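You operate a simulated robot arm through the tools that you are given. There is no shell and no other tool.

You run a simulated robot arm. Do the job below in one go: nothing can be reset, and whatever is moved stays where it is left.

JOB
Comb the brown picket to its true pitch on the orange pitch comb.
Fine: lay it on the lane, slide it to the stop, lever over and back, then lay it by the fence of the plywood template board.

It is judged by the outcome, as a careful person would: the job done as asked, and still so three seconds after it is handed in. It fails if anything else is knocked over, pushed out of place, dropped, spilled or broken.

ROBOT AND FRAMES
A 7-joint arm with a two-finger parallel gripper, fixed in place. Base frame: the origin is at the foot of the arm, x ahead of it, y to its left, z up; the work surface is at about z = 86. Readings come in cm, rad, newtons and seconds.
With the tool pointing down near the work surface it reaches from about 24 to 68 cm from the base axis. Its first joint turns from -1.152 to 1.152 rad. Payload 2.4 kg.
The TCP is the grasp point between the finger pads, 3 cm short of the fingertips. In the tool frame z runs along the fingers and y along their closing line. The gripper opens to 9.4 cm. The fingers are 2.8 cm wide and 1 cm thick; the gripper's body (5 by 9.6 cm) begins 5.5 cm behind the TCP.
Orientation is that of the tool frame in the base frame, as a unit quaternion [x, y, z, w]. With the fingers straight down and closing along the base's y, the tool's x points along the base's -x, its y along +y and its z along -z.

CONTROLS
- The arm moves only by the tool nudge_tool. Its argument "targets" is a list of rows, each a list of 3 entries, a list of its own where there are three numbers: the shift along the tool's x, y, z in units of 30 mm (1.0 is 30 mm), then the turn, a rotation vector about the tool's x, y, z in units of 4 degrees (1.0 is 4 degrees), then the opening, from 0 (shut) to 1 (fully open). In form: [[[dx, dy, dz], [ax, ay, az], hand], ...]. A call has 1 to 20 rows; each row shifts and turns the commanded pose from where the row before left it, along the tool's axes as they then stand. A call with a number of a shift or a turn outside -1 to 1 is refused whole. Each row takes 0.2 s and may step no farther than 5 cm and 0.15 rad from the row before; otherwise, or with a gripper value out of range, the whole call is refused. Where a pose cannot be reached the arm comes as near as it can. A force on the tool above 70 N (or 10 N above the force at the start of the call, whichever is more), or a blocked arm, ends the call early, and 0.2 s more pass. The fingers move at their own pace (about 15.3 cm/s each) and stop on an object; they squeeze with about 37 N. The grip force told is the motor's: it shows also when the fingers shut on nothing. Time passes only in rows, and 0.2 s behind the last, so rows that do not move let the fingers close. It gives the time, the measured TCP pose, the force on the tool (base axes), the opening and the grip force at its end, in the units of the frame above (readings bear some noise), with the torque about the TCP (base axes, N m) and any sound that the robot's microphone picked up.
- Cameras (640 x 400 px; columns grow to the right, rows downward): "scene" is fixed at [4.55, 47.64, 145.31]; the picture's right is [-0.70, -0.71, 0.00], its down [-0.34, 0.33, -0.88] and it looks along [0.63, -0.61, -0.48] (base axes); focal length 339 px, centre (320, 200). "wrist" rides on the gripper at [7.6, 1.4, -10.3] in the tool frame; the picture's right is [-0.18, 0.98, 0.00], its down [-0.75, -0.14, -0.64] and it looks along [-0.63, -0.12, 0.77] (tool axes); focal length 243 px, centre (320, 200). There is no depth. A picture from a camera that has moved, and an enlarged one, comes with that camera's place and axes in the base frame and with its lens.
- snapshot(camera): a new picture of that camera. No time passes.
- close_up(camera, box): a new picture of the part [left, top, right, bottom] of that camera's present view, enlarged. No time passes.
- job_done(): hands the job in; it is judged then, once.

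Nothing tells you positions but the pictures and the camera data. Unless the task says otherwise, let go and move clear before handing in.

The tools are called after "Call:" as name(argument=value, ...) on one line, values as JSON. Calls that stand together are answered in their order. nudge_tool: Moves the arm, as the interface text tells. Its arguments: {"type":"object","properties":{"targets":{"type":"array","items":{"type":"array"}}},"required":["targets"]} The other tools are called the same way: snapshot (camera) takes a picture; close_up (camera, box) takes an enlarged picture of a part of a camera's view; job_done () hands the job in.

At the start:

```text
clock: 0.0
position: [38.37, 25.54, 125.31]
orientation: [0.0, 1.0, 0.0, 0.0]
force: [-0.1, -0.3, 1.0]
wrist_torque: [-0.01, -0.01, 0.0]
opening: 9.4
gripper_force: 0.0
```

scene: 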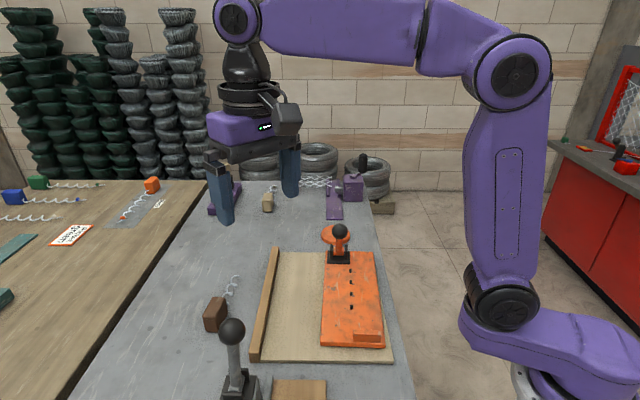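
wrist: 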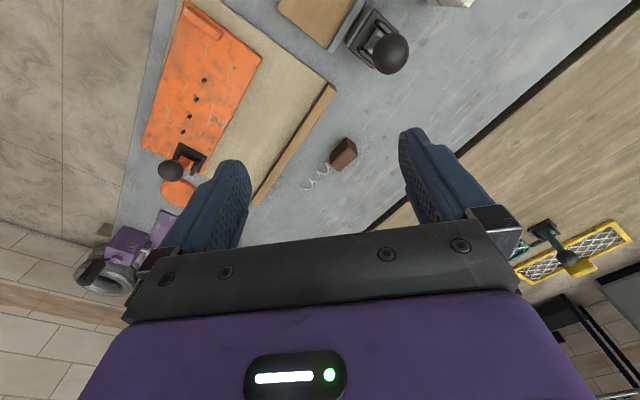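

I see an orange comb board with a lever on a plywood board with a fence, and a brown block with a coiled wire (the picket) lying left of the fence. I'll take enlarged pictures first.

Call:
close_up(camera="scene", box=[180, 220, 420, 370])

Call:
close_up(camera="wrist", box=[120, 0, 440, 200])

Call:
close_up(camera="scene", box=[300, 210, 400, 272])

Call:
close_up(camera="scene", box=[190, 260, 270, 400])

Call:
close_up(camera="scene", box=[200, 140, 420, 240])

Call:
close_up(camera="scene", box=[0, 160, 200, 320])

```text
2.67 times, centred on (300, 295) of scene
camera zoom: at [4.55, 47.64, 145.31], right [-0.7, -0.71, 0.0], down [-0.34, 0.33, -0.88], along [0.63, -0.61, -0.48], focal length 903 px, centre (373, -53)
```

zoom: 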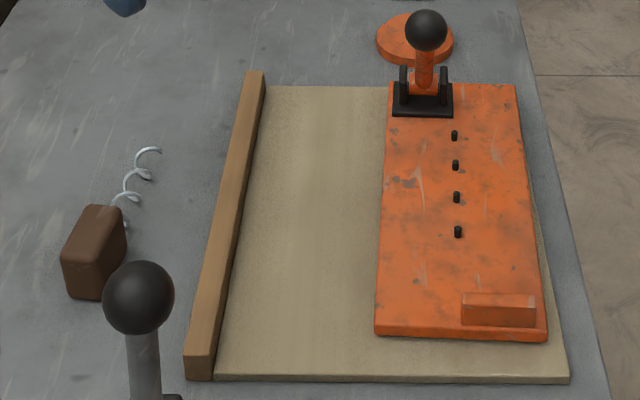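

```text
2.00 times, centred on (280, 100) of wrist
camera zoom: at [31.01, 26.77, 135.42], right [0.18, 0.98, 0.0], down [0.75, -0.14, 0.64], along [0.63, -0.12, -0.77], focal length 485 px, centre (400, 400)
```

zoom: 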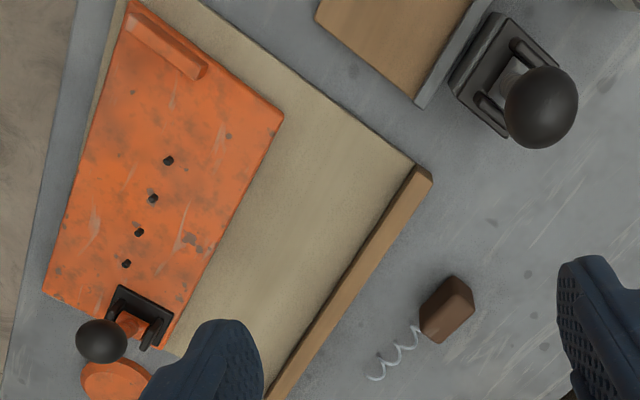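

```text
6.40 times, centred on (350, 241) of scene
camera zoom: at [4.55, 47.64, 145.31], right [-0.7, -0.71, 0.0], down [-0.34, 0.33, -0.88], along [0.63, -0.61, -0.48], focal length 2168 px, centre (128, -62)
```

zoom: 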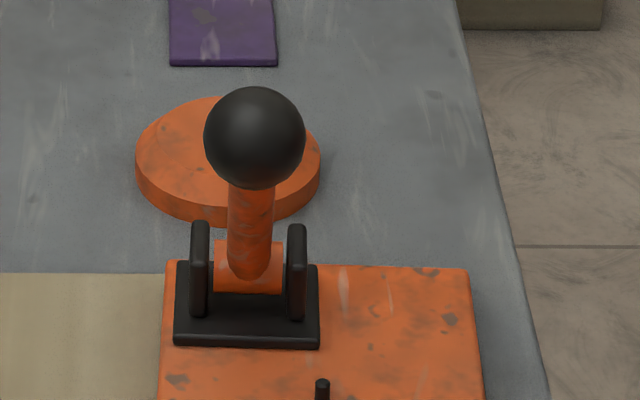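

```text
2.86 times, centred on (230, 330) of scene
camera zoom: at [4.55, 47.64, 145.31], right [-0.7, -0.71, 0.0], down [-0.34, 0.33, -0.88], along [0.63, -0.61, -0.48], focal length 968 px, centre (577, -171)
```

zoom: 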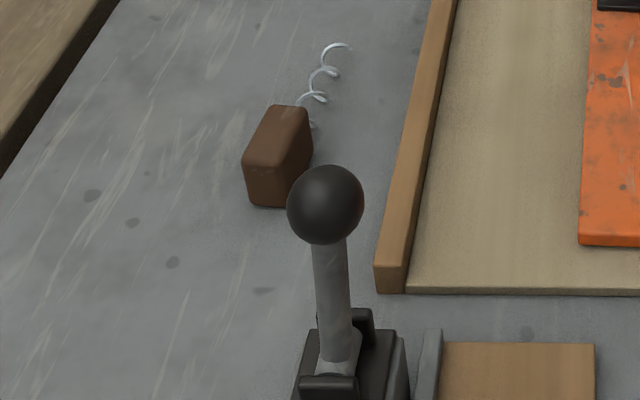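

```text
2.91 times, centred on (310, 190) of scene
camera zoom: at [4.55, 47.64, 145.31], right [-0.7, -0.71, 0.0], down [-0.34, 0.33, -0.88], along [0.63, -0.61, -0.48], focal length 985 px, centre (349, 229)
```

zoom: 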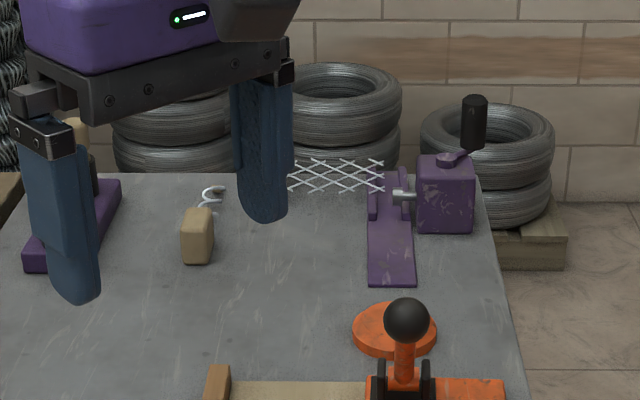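

```text
2.50 times, centred on (100, 240) of scene
camera zoom: at [4.55, 47.64, 145.31], right [-0.7, -0.71, 0.0], down [-0.34, 0.33, -0.88], along [0.63, -0.61, -0.48], focal length 847 px, centre (870, 100)
```

zoom: 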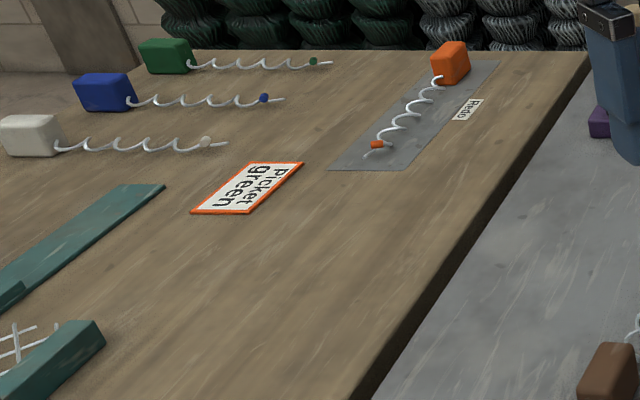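

The comb is an orange plate lying about (28–58, −16–15), its lever at the far end and the stop block at the near end; the picket sits near (58, 27). I'll bring the wrist camera over the comb for a closer look.

Call:
nudge_tool(targets=[[[0.35, -0.85, 0.5], [0, 0, 0], 1], [[0.35, -0.85, 0.5], [0, 0, 0], 1], [[0.35, -0.85, 0.5], [0, 0, 0], 1], [[0.35, -0.85, 0.5], [0, 0, 0], 1], [[0.35, -0.85, 0.5], [0, 0, 0], 1], [[0.35, -0.85, 0.5], [0, 0, 0], 1], [[0.35, -0.85, 0.5], [0, 0, 0], 1], [[0.35, -0.85, 0.5], [0, 0, 0], 1]])

Call:
snapshot(camera="wrist")

Call:
snapshot(camera="scene")

```text
clock: 1.8
position: [30.08, 4.89, 113.13]
orientation: [-0.001, 1.0, 0.0, 0.001]
force: [-0.5, 0.1, -0.5]
wrist_torque: [0.04, -0.01, -0.02]
opening: 9.38
gripper_force: 0.1
```

```text
taken
camera wrist: at [22.62, 6.22, 123.39], right [0.18, 0.98, 0.0], down [0.75, -0.14, 0.64], along [0.63, -0.12, -0.77], focal length 243 px, centre (320, 200)
```

wrist: 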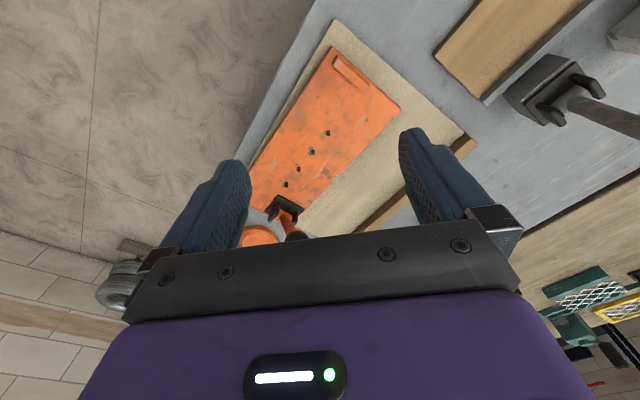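

```text
taken
```

scene: 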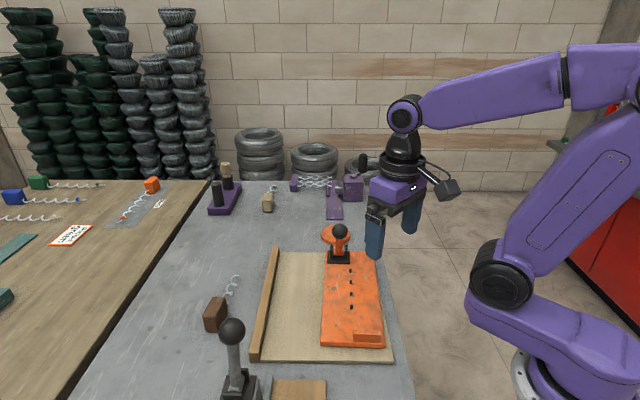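

Comb and lever now appear in the wrist view; I'll enlarge it to make out the lever, the pins and the stop.

Call:
close_up(camera="wrist", box=[230, 10, 480, 250])

Call:
close_up(camera="wrist", box=[230, 170, 330, 245])

Call:
close_up(camera="scene", box=[300, 215, 400, 355])

Call:
close_up(camera="scene", box=[0, 160, 200, 260])

Call:
close_up(camera="scene", box=[200, 150, 400, 260])

```text
1.67 times, centred on (355, 130) of wrist
camera zoom: at [22.62, 6.22, 123.39], right [0.18, 0.98, 0.0], down [0.75, -0.14, 0.64], along [0.63, -0.12, -0.77], focal length 404 px, centre (262, 317)
```

zoom: 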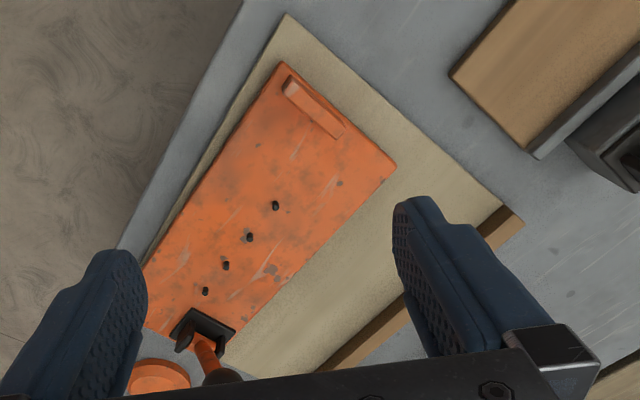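

```text
5.33 times, centred on (280, 208) of wrist
camera zoom: at [22.62, 6.22, 123.39], right [0.18, 0.98, 0.0], down [0.75, -0.14, 0.64], along [0.63, -0.12, -0.77], focal length 1294 px, centre (533, 160)
```

zoom: 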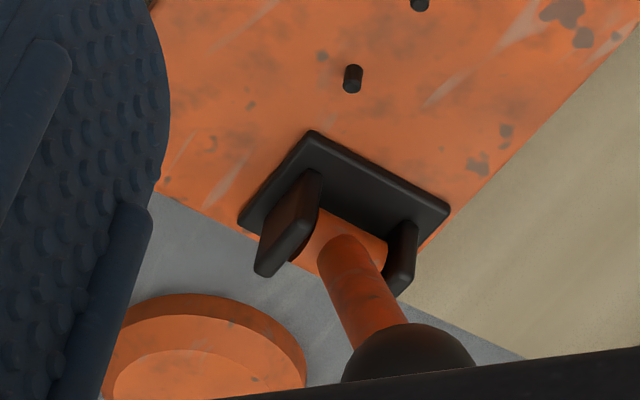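

```text
2.86 times, centred on (350, 285) of scene
camera zoom: at [4.55, 47.64, 145.31], right [-0.7, -0.71, 0.0], down [-0.34, 0.33, -0.88], along [0.63, -0.61, -0.48], focal length 968 px, centre (234, -43)
```

zoom: 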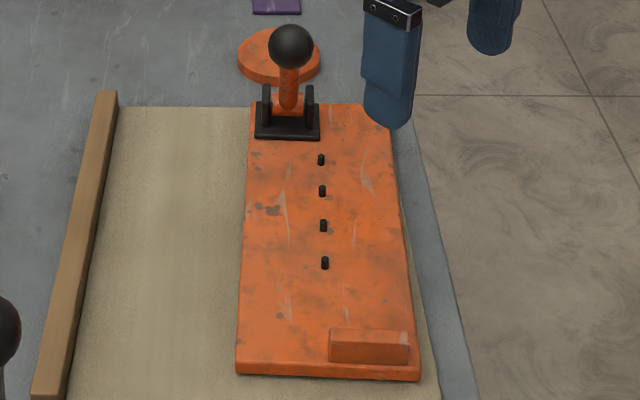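

```text
3.20 times, centred on (100, 210) of scene
camera zoom: at [4.55, 47.64, 145.31], right [-0.7, -0.71, 0.0], down [-0.34, 0.33, -0.88], along [0.63, -0.61, -0.48], focal length 1084 px, centre (1024, 168)
```

zoom: 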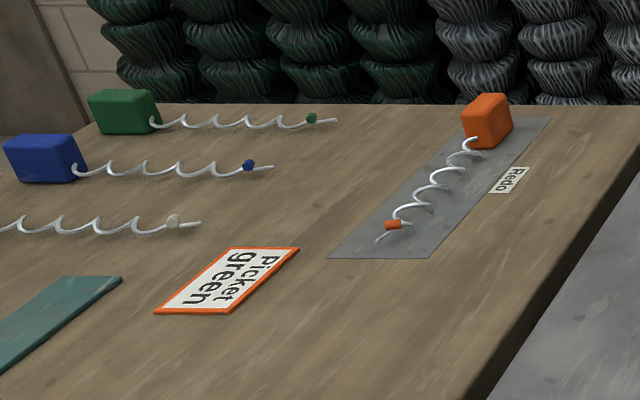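

```text
3.20 times, centred on (300, 205) of scene
camera zoom: at [4.55, 47.64, 145.31], right [-0.7, -0.71, 0.0], down [-0.34, 0.33, -0.88], along [0.63, -0.61, -0.48], focal length 1084 px, centre (384, 184)
```

zoom: 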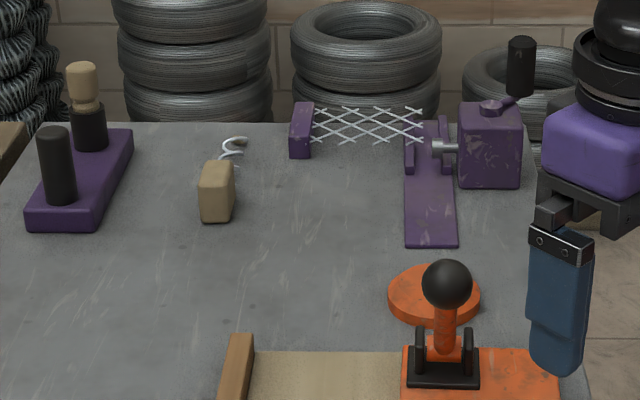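

The lever hub is near (52.4, −6.4, 90) and its knob near (48.7, −2.2, 100.6), tilted toward the stop end. The lane is the half of the plate right of the pins, ending at the stop block. Next I'll move above the picket's handle and turn the tool to match its direction.

Call:
nudge_tool(targets=[[[-0.76, 0.62, 0.1], [0, 0, 0], 1], [[-0.76, 0.62, 0.1], [0, 0, 0], 1], [[-0.76, 0.62, 0.1], [0, 0, 0], 1], [[-0.76, 0.62, 0.1], [0, 0, 0], 1], [[-0.76, 0.62, 0.1], [0, 0, 0], 1], [[-0.76, 0.62, 0.1], [0, 0, 0], 1], [[-0.76, 0.62, 0.1], [0, 0, 0], 1], [[-0.76, 0.62, 0.1], [0, 0, 0], 1], [[-0.76, 0.62, 0.1], [0, 0, 0], 1], [[-0.76, 0.62, 0.1], [0, 0, 0], 1], [[-0.76, 0.62, 0.1], [0, 0, 0], 1], [[-0.76, 0.62, 0.1], [0, 0, 0], 1]])

Call:
nudge_tool(targets=[[[0, 0, 0], [0, 0, 1], 1], [[0, 0, 0], [0, 0, 1], 1], [[0, 0, 0], [0, 0, 1], 1], [[0, 0, 0], [0, 0, 1], 1], [[0, 0, 0], [0, 0, 1], 1], [[0, 0, 0], [0, 0, 1], 1], [[0, 0, 0], [0, 0, 1], 1], [[0, 0, 0], [0, 0, 1], 1], [[0, 0, 0], [0, 0, 1], 1], [[0, 0, 0], [0, 0, 1], 1], [[0, 0, 0], [0, 0, 1], 1], [[0, 0, 0], [0, 0, 1], 1]])

Call:
snapshot(camera="wrist")

Call:
snapshot(camera="scene")

```text
clock: 4.4
position: [57.62, 27.57, 109.57]
orientation: [0.0, 1.0, 0.001, -0.001]
force: [0.2, -0.2, -0.4]
wrist_torque: [0.02, -0.03, 0.04]
opening: 9.41
gripper_force: 0.1
```

```text
clock: 7.0
position: [57.62, 27.45, 109.63]
orientation: [0.408, 0.913, 0.0, 0.0]
force: [0.5, -0.4, 0.9]
wrist_torque: [0.0, 0.0, -0.01]
opening: 9.38
gripper_force: 0.1
```

```text
taken
camera wrist: at [53.55, 33.86, 119.85], right [0.85, 0.52, 0.0], down [0.4, -0.65, 0.64], along [0.33, -0.55, -0.77], focal length 243 px, centre (320, 200)
```

wrist: 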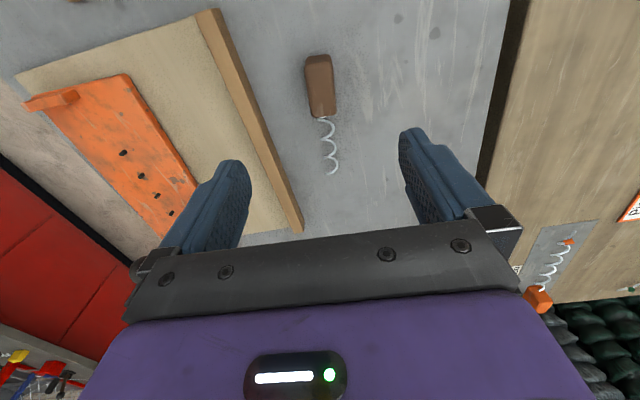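

```text
taken
```

scene: 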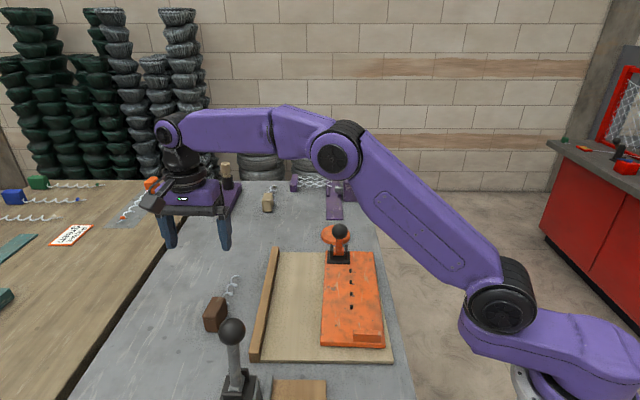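

The handle shows in the wrist view near (57.8, 26.5), lying almost along the comb's direction. I'll enlarge it to get its exact angle and size.

Call:
close_up(camera="wrist", box=[260, 30, 400, 190])

Call:
close_up(camera="wrist", box=[10, 0, 310, 240])

```text
2.50 times, centred on (330, 110) of wrist
camera zoom: at [53.55, 33.86, 119.85], right [0.85, 0.52, 0.0], down [0.4, -0.65, 0.64], along [0.33, -0.55, -0.77], focal length 606 px, centre (295, 425)
```

zoom: 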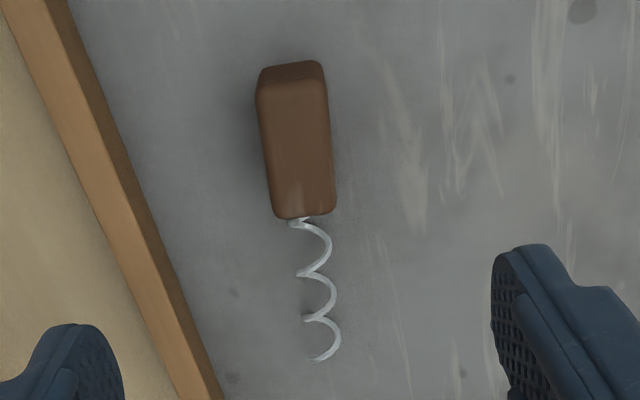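

```text
1.67 times, centred on (160, 120) of wrist
camera zoom: at [53.55, 33.86, 119.85], right [0.85, 0.52, 0.0], down [0.4, -0.65, 0.64], along [0.33, -0.55, -0.77], focal length 404 px, centre (587, 333)
```

zoom: 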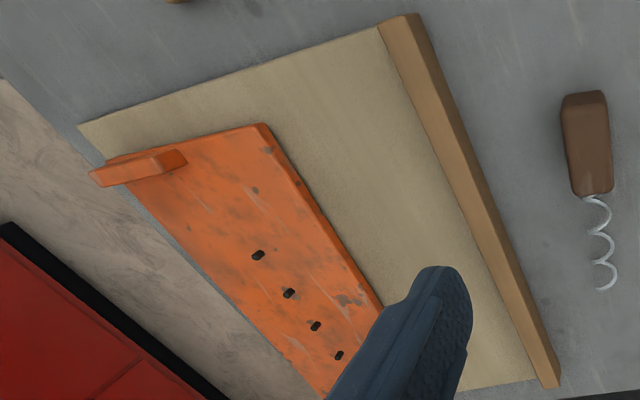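

The handle is about 5.9 × 2.8 × 3.7 cm, centred near (58.2, 26.6), and turned about 4° more than the tool. I'll line up and go down partway, then check.

Call:
nudge_tool(targets=[[[-0.34, -0.04, 0], [0, 0, 1], 0.75], [[0, 0, 0.8], [0, 0, 0], 0.75], [[0, 0, 0.8], [0, 0, 0], 0.75], [[0, 0, 0.8], [0, 0, 0], 0.75], [[0, 0, 0.8], [0, 0, 0], 0.75]])

Call:
snapshot(camera="wrist")

Call:
close_up(camera="scene", box=[150, 220, 310, 340])

```text
clock: 8.2
position: [57.97, 26.61, 100.15]
orientation: [0.439, 0.899, 0.0, 0.0]
force: [-0.8, -0.6, -0.2]
wrist_torque: [-0.03, 0.01, -0.01]
opening: 7.05
gripper_force: 0.1
```

```text
taken
camera wrist: at [54.57, 33.24, 110.2], right [0.89, 0.46, 0.0], down [0.35, -0.68, 0.64], along [0.29, -0.57, -0.77], focal length 243 px, centre (320, 200)
```

wrist: 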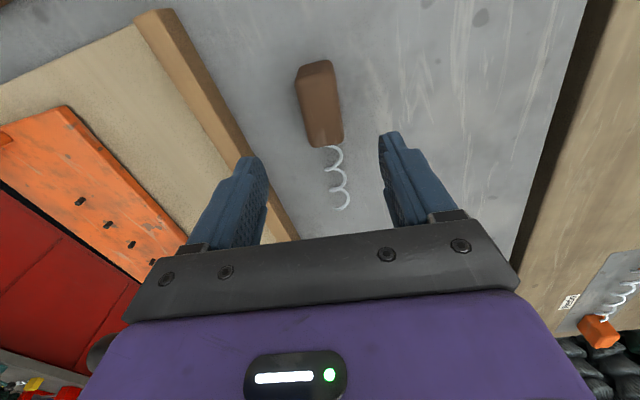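

```text
3.33 times, centred on (230, 280) of scene
camera zoom: at [4.55, 47.64, 145.31], right [-0.7, -0.71, 0.0], down [-0.34, 0.33, -0.88], along [0.63, -0.61, -0.48], focal length 1129 px, centre (620, -67)
```

zoom: 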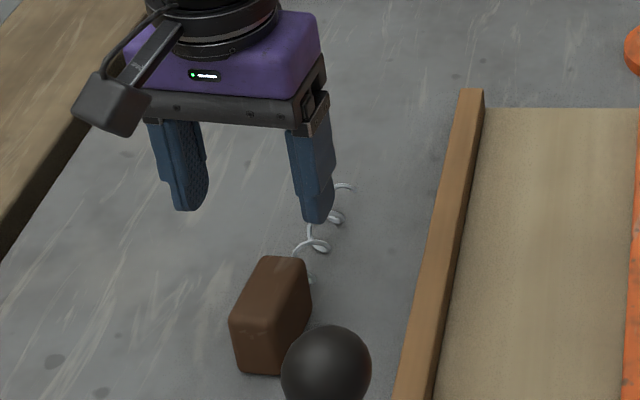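

The handle sits under the tool and looks slightly turned. One enlargement for a final alignment.

Call:
close_up(camera="wrist", box=[240, 50, 420, 220])

```text
2.35 times, centred on (330, 135) of wrist
camera zoom: at [54.57, 33.24, 110.2], right [0.89, 0.46, 0.0], down [0.35, -0.68, 0.64], along [0.29, -0.57, -0.77], focal length 571 px, centre (296, 353)
```

zoom: 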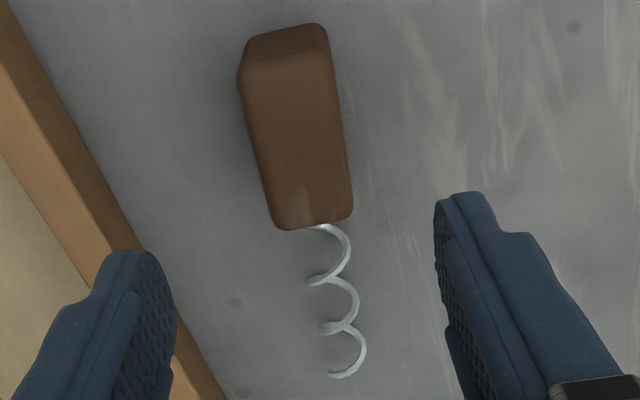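

The tool is centred over the handle and aligned to within about half a degree. I'll go down to z ≈ 90 and grip it.

Call:
nudge_tool(targets=[[[-0.05, 0.04, 0.84], [0, 0, 0], 0.75], [[0, 0, 0.84], [0, 0, 0], 0.75], [[0, 0, 0.84], [0, 0, 0], 0.75], [[0, 0, 0.84], [0, 0, 0], 0.75], [[0, 0, 0], [0, 0, 0], 0.75]])

Call:
snapshot(camera="wrist")

Call:
close_up(camera="scene", box=[150, 220, 310, 340])

```text
clock: 9.4
position: [58.41, 26.59, 90.04]
orientation: [0.439, 0.899, 0.001, 0.0]
force: [-0.2, 1.0, -0.8]
wrist_torque: [0.0, -0.03, 0.01]
opening: 7.03
gripper_force: 0.0
```

```text
taken
camera wrist: at [54.88, 33.33, 100.17], right [0.89, 0.46, 0.0], down [0.35, -0.68, 0.64], along [0.3, -0.57, -0.77], focal length 243 px, centre (320, 200)
```

wrist: 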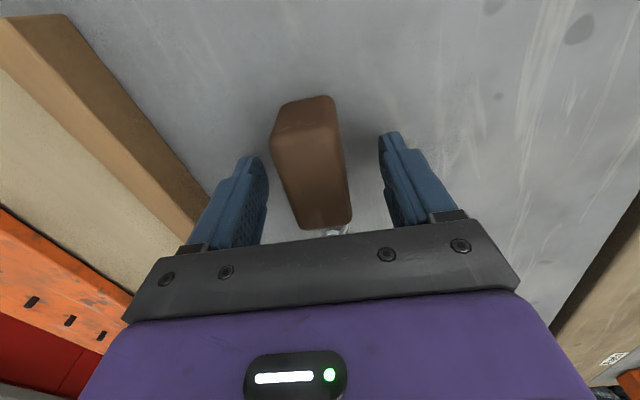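

```text
3.33 times, centred on (230, 280) of scene
camera zoom: at [4.55, 47.64, 145.31], right [-0.7, -0.71, 0.0], down [-0.34, 0.33, -0.88], along [0.63, -0.61, -0.48], focal length 1129 px, centre (620, -67)
```

zoom: 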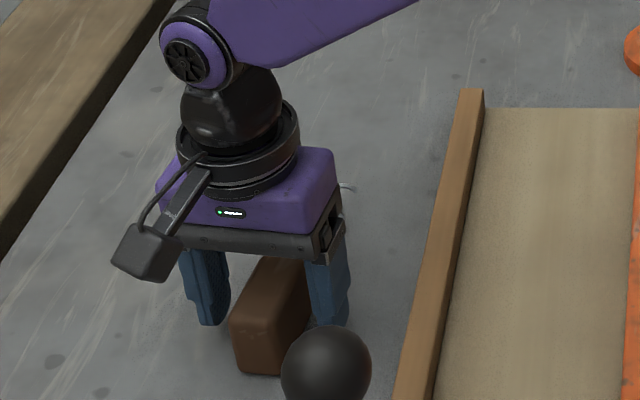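

The fingers straddle the handle evenly. I'll close on it and lift a little, then check.

Call:
nudge_tool(targets=[[[0, 0, 0], [0, 0, 0], 0], [[0, 0, 0], [0, 0, 0], 0], [[0, 0, 0], [0, 0, 0], 0], [[0, 0, -0.3], [0, 0, 0], 0], [[0, 0, -0.6], [0, 0, 0], 0], [[0, 0, -0.8], [0, 0, 0], 0], [[0, 0, -0.8], [0, 0, 0], 0], [[0, 0, -0.8], [0, 0, 0], 0]])

Call:
snapshot(camera="wrist")

Call:
close_up(camera="scene", box=[150, 220, 310, 340])

```text
clock: 11.2
position: [58.37, 26.64, 99.9]
orientation: [0.439, 0.899, 0.001, 0.0]
force: [-1.0, -0.8, -1.3]
wrist_torque: [0.06, 0.04, -0.03]
opening: 3.59
gripper_force: 37.5
```

```text
taken
camera wrist: at [54.78, 33.27, 110.01], right [0.89, 0.46, 0.0], down [0.35, -0.68, 0.64], along [0.3, -0.57, -0.77], focal length 243 px, centre (320, 200)
```

wrist: 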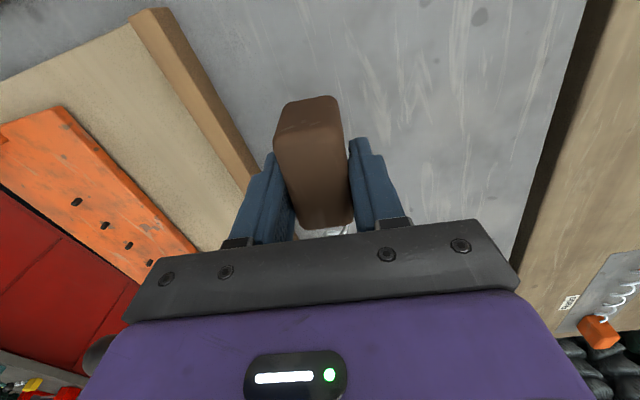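

```text
3.33 times, centred on (230, 280) of scene
camera zoom: at [4.55, 47.64, 145.31], right [-0.7, -0.71, 0.0], down [-0.34, 0.33, -0.88], along [0.63, -0.61, -0.48], focal length 1129 px, centre (620, -67)
```

zoom: 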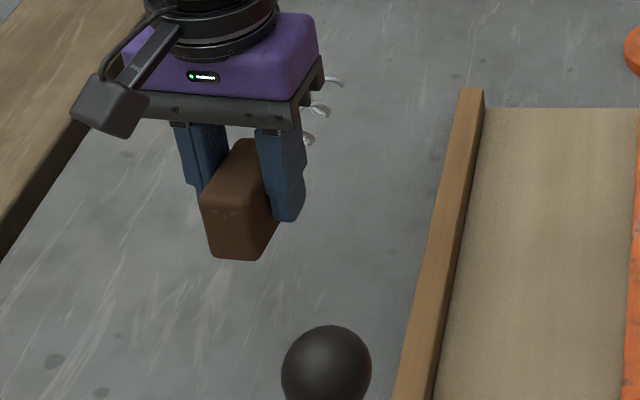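

The picket is gripped firmly (opening 3.6) and lifted. I'll raise it clear of the lever, turn it to the comb's direction and carry it over the lane.

Call:
nudge_tool(targets=[[[0, 0, -0.87], [0, 0, -0.4], 0], [[0, 0, -0.87], [0, 0, -0.4], 0], [[0, 0, -0.87], [0, 0, -0.4], 0], [[0, 0, -0.87], [0, 0, 0], 0], [[0, 0, -0.87], [0, 0, 0], 0], [[-0.133, -0.9, 0], [0, 0, 0], 0], [[-0.133, -0.9, 0], [0, 0, 0], 0], [[-0.133, -0.9, 0], [0, 0, 0], 0], [[-0.133, -0.9, 0], [0, 0, 0], 0], [[-0.133, -0.9, 0], [0, 0, 0], 0], [[-0.133, -0.9, 0], [0, 0, 0], 0], [[-0.133, -0.9, 0], [0, 0, 0], 0], [[-0.133, -0.9, 0], [0, 0, 0], 0], [[-0.133, -0.9, 0], [0, 0, 0], 0], [[-0.133, -0.9, 0], [0, 0, 0], 0], [[-0.133, -0.9, 0], [0, 0, 0], 0], [[-0.133, -0.9, 0], [0, 0, 0], 0], [[0, 0, 0], [0, 0, 0], 0]])

Call:
snapshot(camera="wrist")

Call:
snapshot(camera="scene")

```text
clock: 15.0
position: [37.58, 0.98, 112.81]
orientation: [0.401, 0.916, 0.0, 0.001]
force: [-0.8, 0.3, -0.9]
wrist_torque: [0.02, 0.05, 0.01]
opening: 3.59
gripper_force: 36.9
```

```text
taken
camera wrist: at [33.52, 7.36, 122.95], right [0.85, 0.53, 0.0], down [0.41, -0.65, 0.64], along [0.34, -0.54, -0.77], focal length 243 px, centre (320, 200)
```

wrist: 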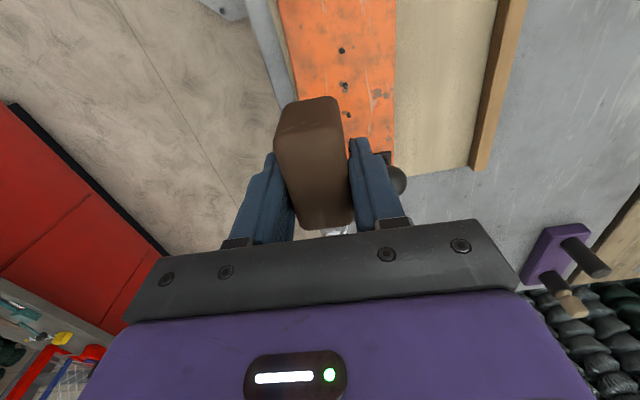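

```text
taken
```

scene: 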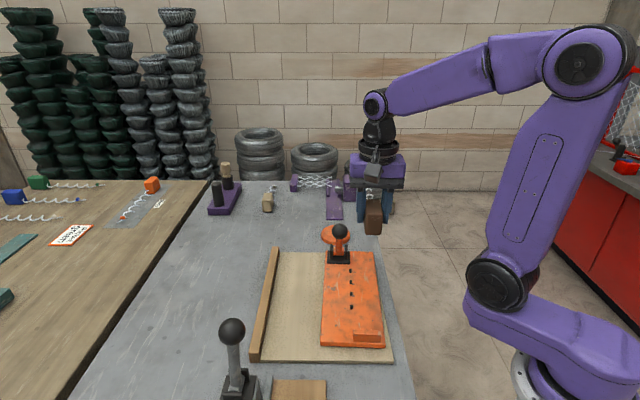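

The picket hangs above the lane, but the stop is just out of the wrist view. I'll back up toward the stop at this height to look down at it.

Call:
nudge_tool(targets=[[[0.9, 0, 0], [0, 0, 0], 0], [[0.9, 0, 0], [0, 0, 0], 0], [[0.9, 0, 0], [0, 0, 0], 0], [[0, 0, 0], [0, 0, 0], 0]])

Call:
snapshot(camera="wrist")

Call:
close_up(camera="wrist", box=[200, 0, 440, 150])

```text
clock: 16.0
position: [32.2, 6.96, 112.92]
orientation: [0.401, 0.916, 0.0, -0.001]
force: [0.0, 0.5, -1.5]
wrist_torque: [0.1, 0.05, -0.01]
opening: 3.6
gripper_force: 36.7
```

```text
taken
camera wrist: at [28.15, 13.38, 123.01], right [0.85, 0.53, 0.0], down [0.41, -0.65, 0.64], along [0.34, -0.54, -0.77], focal length 243 px, centre (320, 200)
```

wrist: 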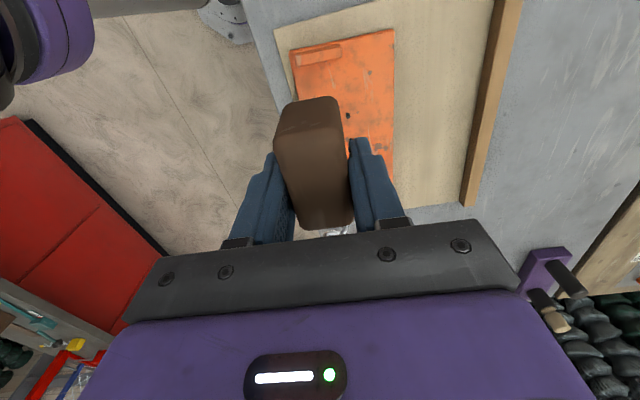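

```text
2.67 times, centred on (320, 75) of wrist
camera zoom: at [28.15, 13.38, 123.01], right [0.85, 0.53, 0.0], down [0.41, -0.65, 0.64], along [0.34, -0.54, -0.77], focal length 647 px, centre (320, 533)
```

zoom: 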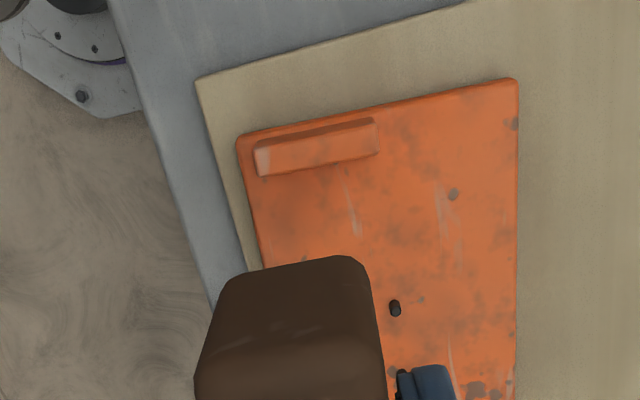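

Now I see the stop clearly: its face is about 1.7 cm behind the TCP, the lane centre is under the tool, and the plate is parallel to the tool. I'll step 3.4 cm forward and go down to just above the plate.

Call:
nudge_tool(targets=[[[-0.57, 0.04, 0], [0, 0, 0], 0], [[-0.57, 0, 0], [0, 0, 0], 0], [[0, 0, 0.8], [0, 0, 0], 0], [[0, 0, 0.8], [0, 0, 0], 0], [[0, 0, 0.8], [0, 0, 0], 0], [[0, 0, 0.8], [0, 0, 0], 0], [[0, 0, 0.8], [0, 0, 0], 0], [[0, 0, 0.8], [0, 0, 0], 0], [[0, 0, 0.8], [0, 0, 0], 0], [[0, 0, 0.8], [0, 0, 0], 0], [[0, 0, 0], [0, 0, 0], 0]])

Call:
snapshot(camera="wrist")

Call:
close_up(camera="scene", box=[300, 200, 420, 360])

```text
clock: 18.4
position: [34.71, 4.48, 93.7]
orientation: [0.4, 0.916, 0.0, -0.001]
force: [0.2, 0.2, -1.8]
wrist_torque: [0.03, 0.02, 0.01]
opening: 3.58
gripper_force: 37.6
```

```text
taken
camera wrist: at [30.64, 10.96, 103.88], right [0.85, 0.53, 0.0], down [0.41, -0.65, 0.64], along [0.34, -0.54, -0.77], focal length 243 px, centre (320, 200)
```

wrist: 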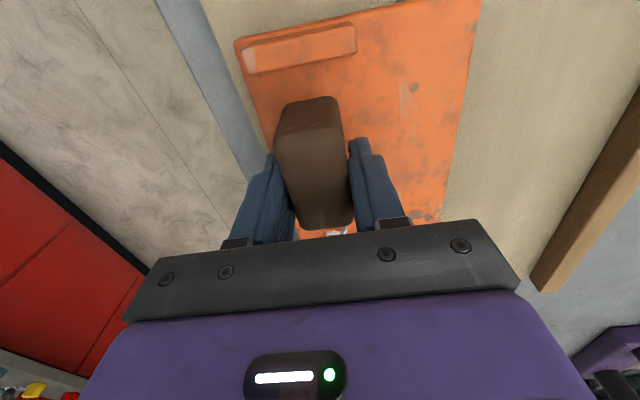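

```text
2.50 times, centred on (360, 280) of scene
camera zoom: at [4.55, 47.64, 145.31], right [-0.7, -0.71, 0.0], down [-0.34, 0.33, -0.88], along [0.63, -0.61, -0.48], focal length 847 px, centre (220, 0)
```

zoom: 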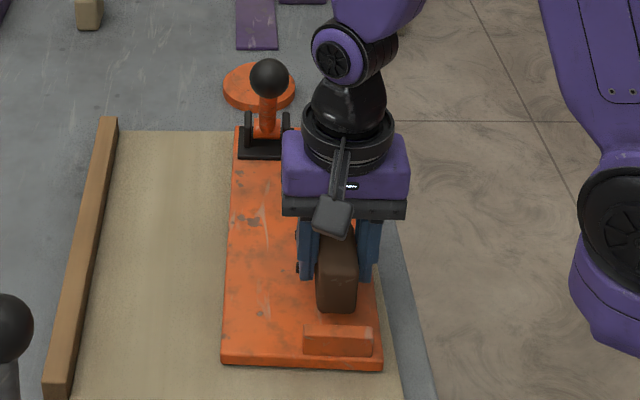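

The handle is about 1.5 cm above the lane, 2 cm short of the stop. I'll lower it gently until it rests on the plate.

Call:
nudge_tool(targets=[[[0, 0, 0.15], [0, 0, 0], 0], [[0, 0, 0.1], [0, 0, 0], 0], [[0, 0, 0.07], [0, 0, 0], 0], [[0, 0, 0], [0, 0, 0], 0]])

```text
clock: 19.4
position: [34.59, 4.63, 92.83]
orientation: [0.401, 0.916, 0.0, 0.0]
force: [0.7, -0.2, -0.6]
wrist_torque: [0.02, 0.06, -0.02]
opening: 3.56
gripper_force: 37.1
```

Call:
nudge_tool(targets=[[[0, 0, 0.06], [0, 0, 0], 0], [[0, 0, 0.06], [0, 0, 0], 0], [[0, 0, 0], [0, 0, 0], 0]])

Call:
close_up(camera="scene", box=[320, 260, 400, 360])

```text
clock: 20.2
position: [34.86, 4.51, 92.3]
orientation: [0.4, 0.916, 0.0, 0.002]
force: [-1.0, 0.8, 27.3]
wrist_torque: [-0.05, 0.0, 0.03]
opening: 3.56
gripper_force: 37.0
```

```text
4.00 times, centred on (360, 310) of scene
camera zoom: at [4.51, 47.64, 145.31], right [-0.7, -0.71, 0.0], down [-0.34, 0.33, -0.88], along [0.63, -0.61, -0.48], focal length 1355 px, centre (160, -240)
```

zoom: 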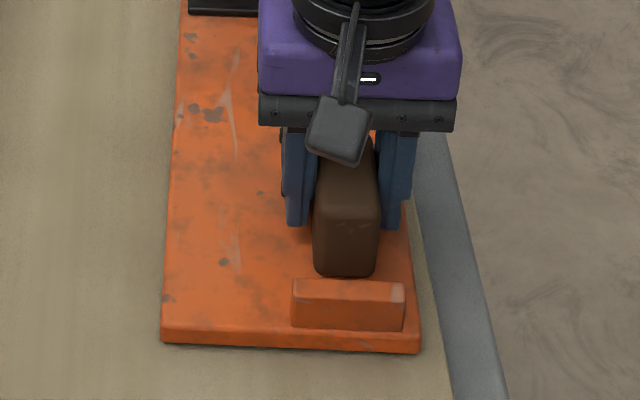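

It touches the plate with 27 N. I'll ease off a millimetre and slide slowly to the stop, watching the force.

Call:
nudge_tool(targets=[[[0, 0, -0.04], [0, 0, 0], 0], [[0, 0, 0], [0, 0, 0], 0]])

Call:
nudge_tool(targets=[[[0.1, 0, 0], [0, 0, 0], 0], [[0.1, 0, 0], [0, 0, 0], 0], [[0.1, 0, 0], [0, 0, 0], 0], [[0.1, 0, 0], [0, 0, 0], 0], [[0, 0, 0], [0, 0, 0], 0]])

Call:
close_up(camera="wrist", box=[220, 0, 420, 160])

```text
clock: 20.8
position: [34.63, 4.32, 92.37]
orientation: [0.4, 0.916, -0.001, 0.0]
force: [0.3, 0.1, -1.0]
wrist_torque: [0.05, 0.0, -0.02]
opening: 3.56
gripper_force: 37.1
```

```text
clock: 22.0
position: [33.9, 5.27, 92.42]
orientation: [0.401, 0.916, 0.0, 0.0]
force: [-0.2, -0.9, -1.1]
wrist_torque: [0.06, 0.04, 0.02]
opening: 3.57
gripper_force: 37.0
```

```text
2.50 times, centred on (320, 80) of wrist
camera zoom: at [29.85, 11.74, 102.63], right [0.85, 0.53, 0.0], down [0.41, -0.65, 0.64], along [0.34, -0.54, -0.77], focal length 606 px, centre (320, 500)
```

zoom: 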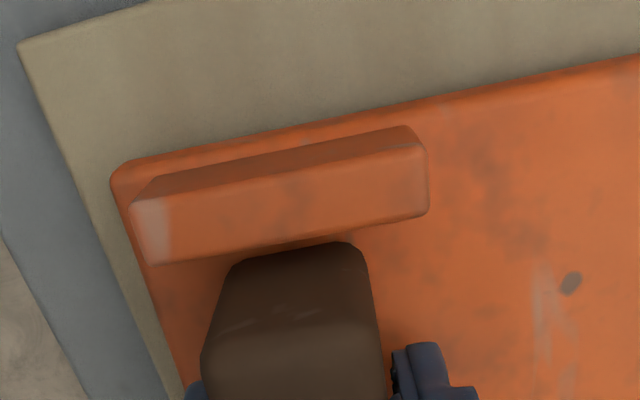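

The handle is now about 1 cm from the stop. I'll keep sliding in small steps until I feel contact.

Call:
nudge_tool(targets=[[[0.08, 0, 0], [0, 0, 0], 0], [[0.08, 0, 0], [0, 0, 0], 0], [[0.05, 0, 0], [0, 0, 0], 0], [[0, 0, 0], [0, 0, 0], 0]])

Call:
close_up(camera="wrist", box=[220, 0, 420, 160])

Call:
close_up(camera="scene", box=[320, 260, 400, 360])

```text
clock: 23.0
position: [33.59, 5.89, 92.58]
orientation: [0.4, 0.916, 0.001, 0.0]
force: [2.8, -7.7, -1.5]
wrist_torque: [-0.23, -0.09, -0.02]
opening: 3.59
gripper_force: 37.4
```

```text
2.50 times, centred on (320, 80) of wrist
camera zoom: at [29.44, 12.21, 102.68], right [0.85, 0.53, 0.0], down [0.41, -0.65, 0.64], along [0.34, -0.54, -0.77], focal length 606 px, centre (320, 500)
```

zoom: 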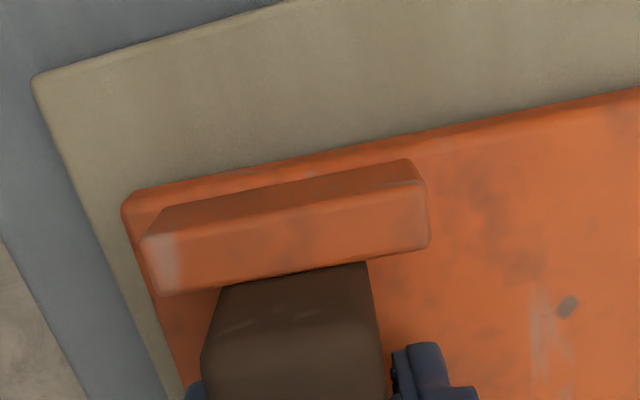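

```text
4.00 times, centred on (360, 310) of scene
camera zoom: at [4.56, 47.62, 145.31], right [-0.7, -0.71, 0.0], down [-0.34, 0.34, -0.88], along [0.63, -0.61, -0.48], focal length 1355 px, centre (160, -240)
```

zoom: 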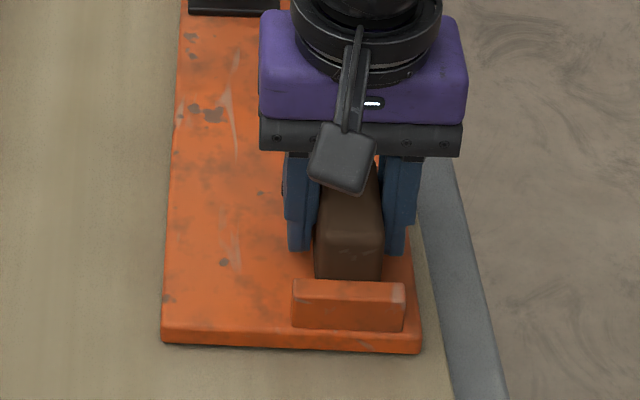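

It is against the stop (about 8 N along the lane). I'll let it settle, release, and rise clear.

Call:
nudge_tool(targets=[[[0, 0, 0.03], [0, 0, 0], 0], [[0, 0, 0], [0, 0, 0], 0.5], [[0, 0, 0], [0, 0, 0], 0.55], [[0, 0, 0], [0, 0, 0], 0.55], [[0, 0, -0.3], [0, 0, 0], 0.55], [[0, 0, -0.7], [0, 0, 0], 0.55], [[0, 0, -0.9], [0, 0, 0], 0.55], [[0, 0, -0.9], [0, 0, 0], 0.55], [[0, 0, -0.9], [0, 0, 0], 0.55], [[0, 0, -0.9], [0, 0, 0], 0.55], [[0, 0, -0.9], [0, 0, 0], 0.55]])

Call:
snapshot(camera="wrist")

Call:
close_up(camera="scene", box=[300, 210, 400, 355])

```text
clock: 25.4
position: [33.58, 6.05, 109.0]
orientation: [0.4, 0.916, 0.0, 0.0]
force: [0.6, 0.2, 0.4]
wrist_torque: [0.02, 0.03, 0.0]
opening: 5.18
gripper_force: 0.1
```

```text
taken
camera wrist: at [29.53, 12.44, 119.2], right [0.85, 0.53, 0.0], down [0.41, -0.65, 0.64], along [0.34, -0.54, -0.77], focal length 243 px, centre (320, 200)
```

wrist: 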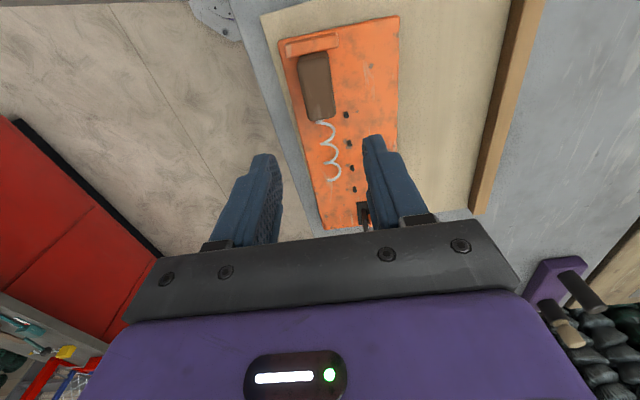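

```text
2.76 times, centred on (350, 282) of scene
camera zoom: at [4.55, 47.64, 145.31], right [-0.7, -0.71, 0.0], down [-0.34, 0.33, -0.88], along [0.63, -0.61, -0.48], focal length 934 px, centre (237, -28)
```

zoom: 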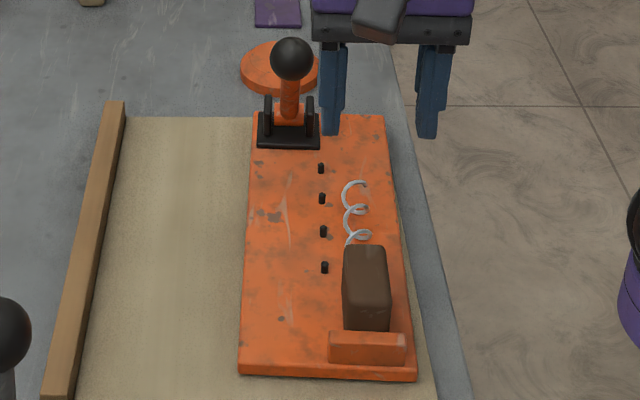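

The picket lies on the lane against the stop, coil running beside the pins. I'll check the seating and the lever up close.

Call:
close_up(camera="wrist", box=[260, 10, 420, 130])

Call:
close_up(camera="wrist", box=[280, 100, 420, 235])

Call:
close_up(camera="scene", box=[310, 215, 370, 275])

```text
3.33 times, centred on (340, 70) of wrist
camera zoom: at [29.53, 12.44, 119.2], right [0.85, 0.53, 0.0], down [0.41, -0.65, 0.64], along [0.34, -0.54, -0.77], focal length 809 px, centre (253, 633)
```

zoom: 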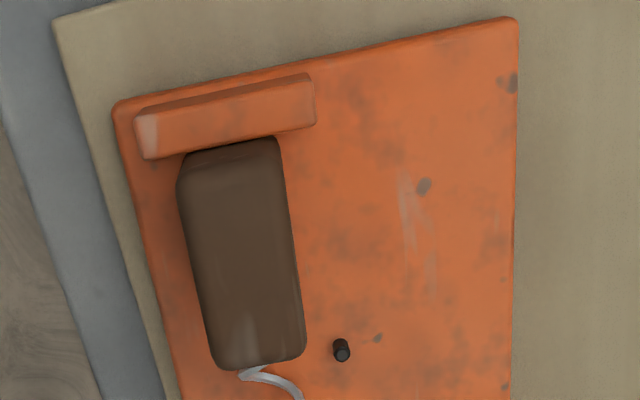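

```text
2.96 times, centred on (350, 168) of wrist
camera zoom: at [29.53, 12.44, 119.2], right [0.85, 0.53, 0.0], down [0.41, -0.65, 0.64], along [0.34, -0.54, -0.77], focal length 719 px, centre (231, 296)
```

zoom: 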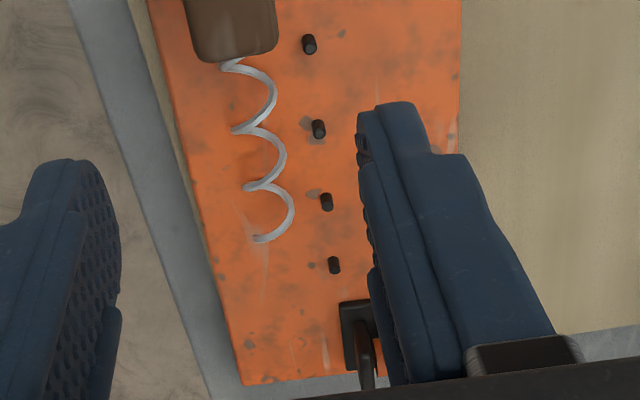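

```text
6.67 times, centred on (340, 245) of scene
camera zoom: at [4.55, 47.64, 145.31], right [-0.7, -0.71, 0.0], down [-0.34, 0.33, -0.88], along [0.63, -0.61, -0.48], focal length 2258 px, centre (187, -100)
```

zoom: 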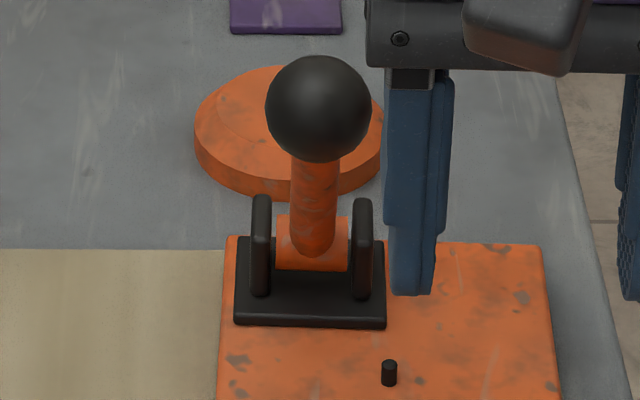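

The handle is flush with the stop. Now for the lever: I'll turn the tool so the fingers can straddle the knob along its swing, which means rotating −90° up here first.

Call:
nudge_tool(targets=[[[0, 0, -0.3], [0, 0, -1], 0.6], [[0, 0, -0.3], [0, 0, -1], 0.6], [[0, 0, -0.3], [0, 0, -1], 0.6], [[0, 0, -0.3], [0, 0, -1], 0.6], [[0, 0, 0], [0, 0, -1], 0.6], [[0, 0, 0], [0, 0, -1], 0.6], [[0, 0, 0], [0, 0, -1], 0.6], [[0, 0, 0], [0, 0, -1], 0.6], [[0, 0, 0], [0, 0, -1], 0.6], [[0, 0, 0], [0, 0, -1], 0.6], [[0, 0, 0], [0, 0, -1], 0.6], [[0, 0, 0], [0, 0, -1], 0.6], [[0, 0, 0], [0, 0, -1], 0.6], [[0, 0, 0], [0, 0, -1], 0.6], [[0, 0, 0], [0, 0, -1], 0.6], [[0, 0, 0], [0, 0, -1], 0.6], [[0, 0, 0], [0, 0, -1], 0.6], [[0, 0, 0], [0, 0, -1], 0.6], [[0, 0, 0], [0, 0, -1], 0.6], [[0, 0, 0], [0, 0, -1], 0.6]])

Call:
nudge_tool(targets=[[[0, 0, 0], [0, 0, -1], 0.6], [[0, 0, 0], [0, 0, -1], 0.6], [[0, 0, 0], [0, 0, -0.5], 0.6], [[0, 0, 0], [0, 0, 0], 0.6]])

Call:
snapshot(camera="wrist")

Call:
snapshot(camera="scene")

```text
clock: 29.6
position: [33.43, 5.84, 112.68]
orientation: [-0.283, 0.959, 0.0, -0.001]
force: [0.9, 0.1, 0.3]
wrist_torque: [0.03, 0.0, 0.01]
opening: 5.62
gripper_force: 0.0
```

```text
clock: 30.6
position: [33.49, 5.78, 112.53]
orientation: [-0.366, 0.931, 0.001, 0.0]
force: [0.0, 0.3, 1.0]
wrist_torque: [0.0, 0.0, 0.0]
opening: 5.61
gripper_force: 0.0
```

```text
taken
camera wrist: at [26.99, 1.54, 122.68], right [-0.53, 0.85, 0.0], down [0.65, 0.41, 0.64], along [0.54, 0.34, -0.77], focal length 243 px, centre (320, 200)
```

wrist: 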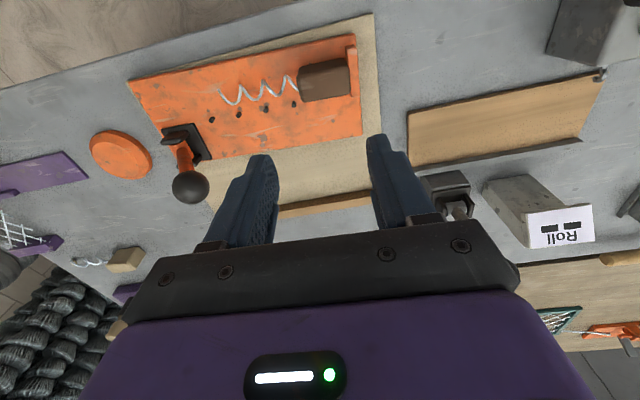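

```text
taken
```

scene: 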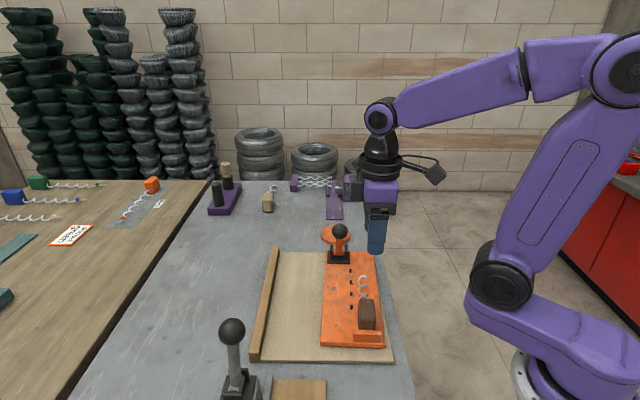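

The knob triangulates to (48.7, −2.0, 100.8). I'll move above it, still high, and check the alignment.

Call:
nudge_tool(targets=[[[-0.324, -0.893, 0], [0, 0, 0], 0.65], [[-0.324, -0.893, 0], [0, 0, 0], 0.65], [[-0.324, -0.893, 0], [0, 0, 0], 0.65], [[-0.324, -0.893, 0], [0, 0, 0], 0.65], [[-0.324, -0.893, 0], [0, 0, 0], 0.65], [[-0.324, -0.893, 0], [0, 0, 0], 0.65], [[0, 0, 1], [0, 0, 0], 0.65], [[0, 0, 0.3], [0, 0, 0], 0.65], [[0, 0, 0], [0, 0, 0], 0.65]])

Call:
snapshot(camera="wrist")

Call:
close_up(camera="scene", box=[290, 170, 400, 280])

```text
clock: 32.6
position: [48.65, -2.1, 108.56]
orientation: [-0.365, 0.931, 0.0, 0.0]
force: [0.1, -0.4, 0.0]
wrist_torque: [-0.04, -0.03, -0.02]
opening: 6.11
gripper_force: 0.0
```

```text
taken
camera wrist: at [42.1, -6.42, 118.76], right [-0.53, 0.85, 0.0], down [0.65, 0.41, 0.64], along [0.54, 0.34, -0.77], focal length 243 px, centre (320, 200)
```

wrist: 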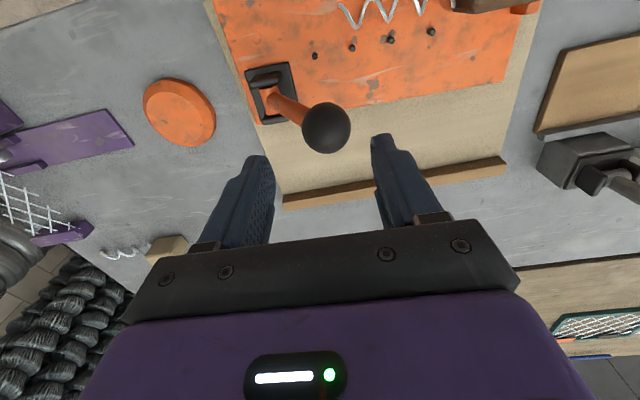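

```text
3.64 times, centred on (345, 225) of scene
camera zoom: at [4.55, 47.64, 145.31], right [-0.7, -0.71, 0.0], down [-0.34, 0.33, -0.88], along [0.63, -0.61, -0.48], focal length 1232 px, centre (229, 109)
```

zoom: 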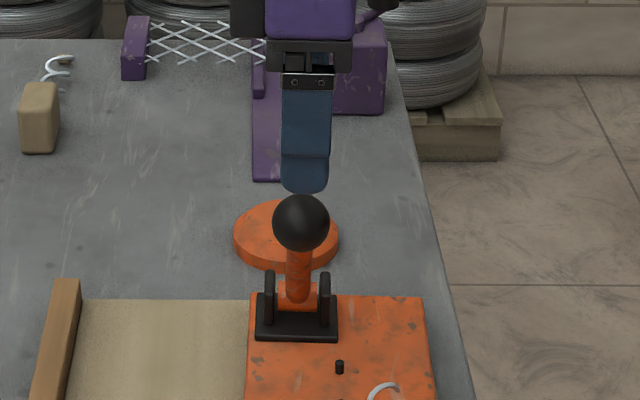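

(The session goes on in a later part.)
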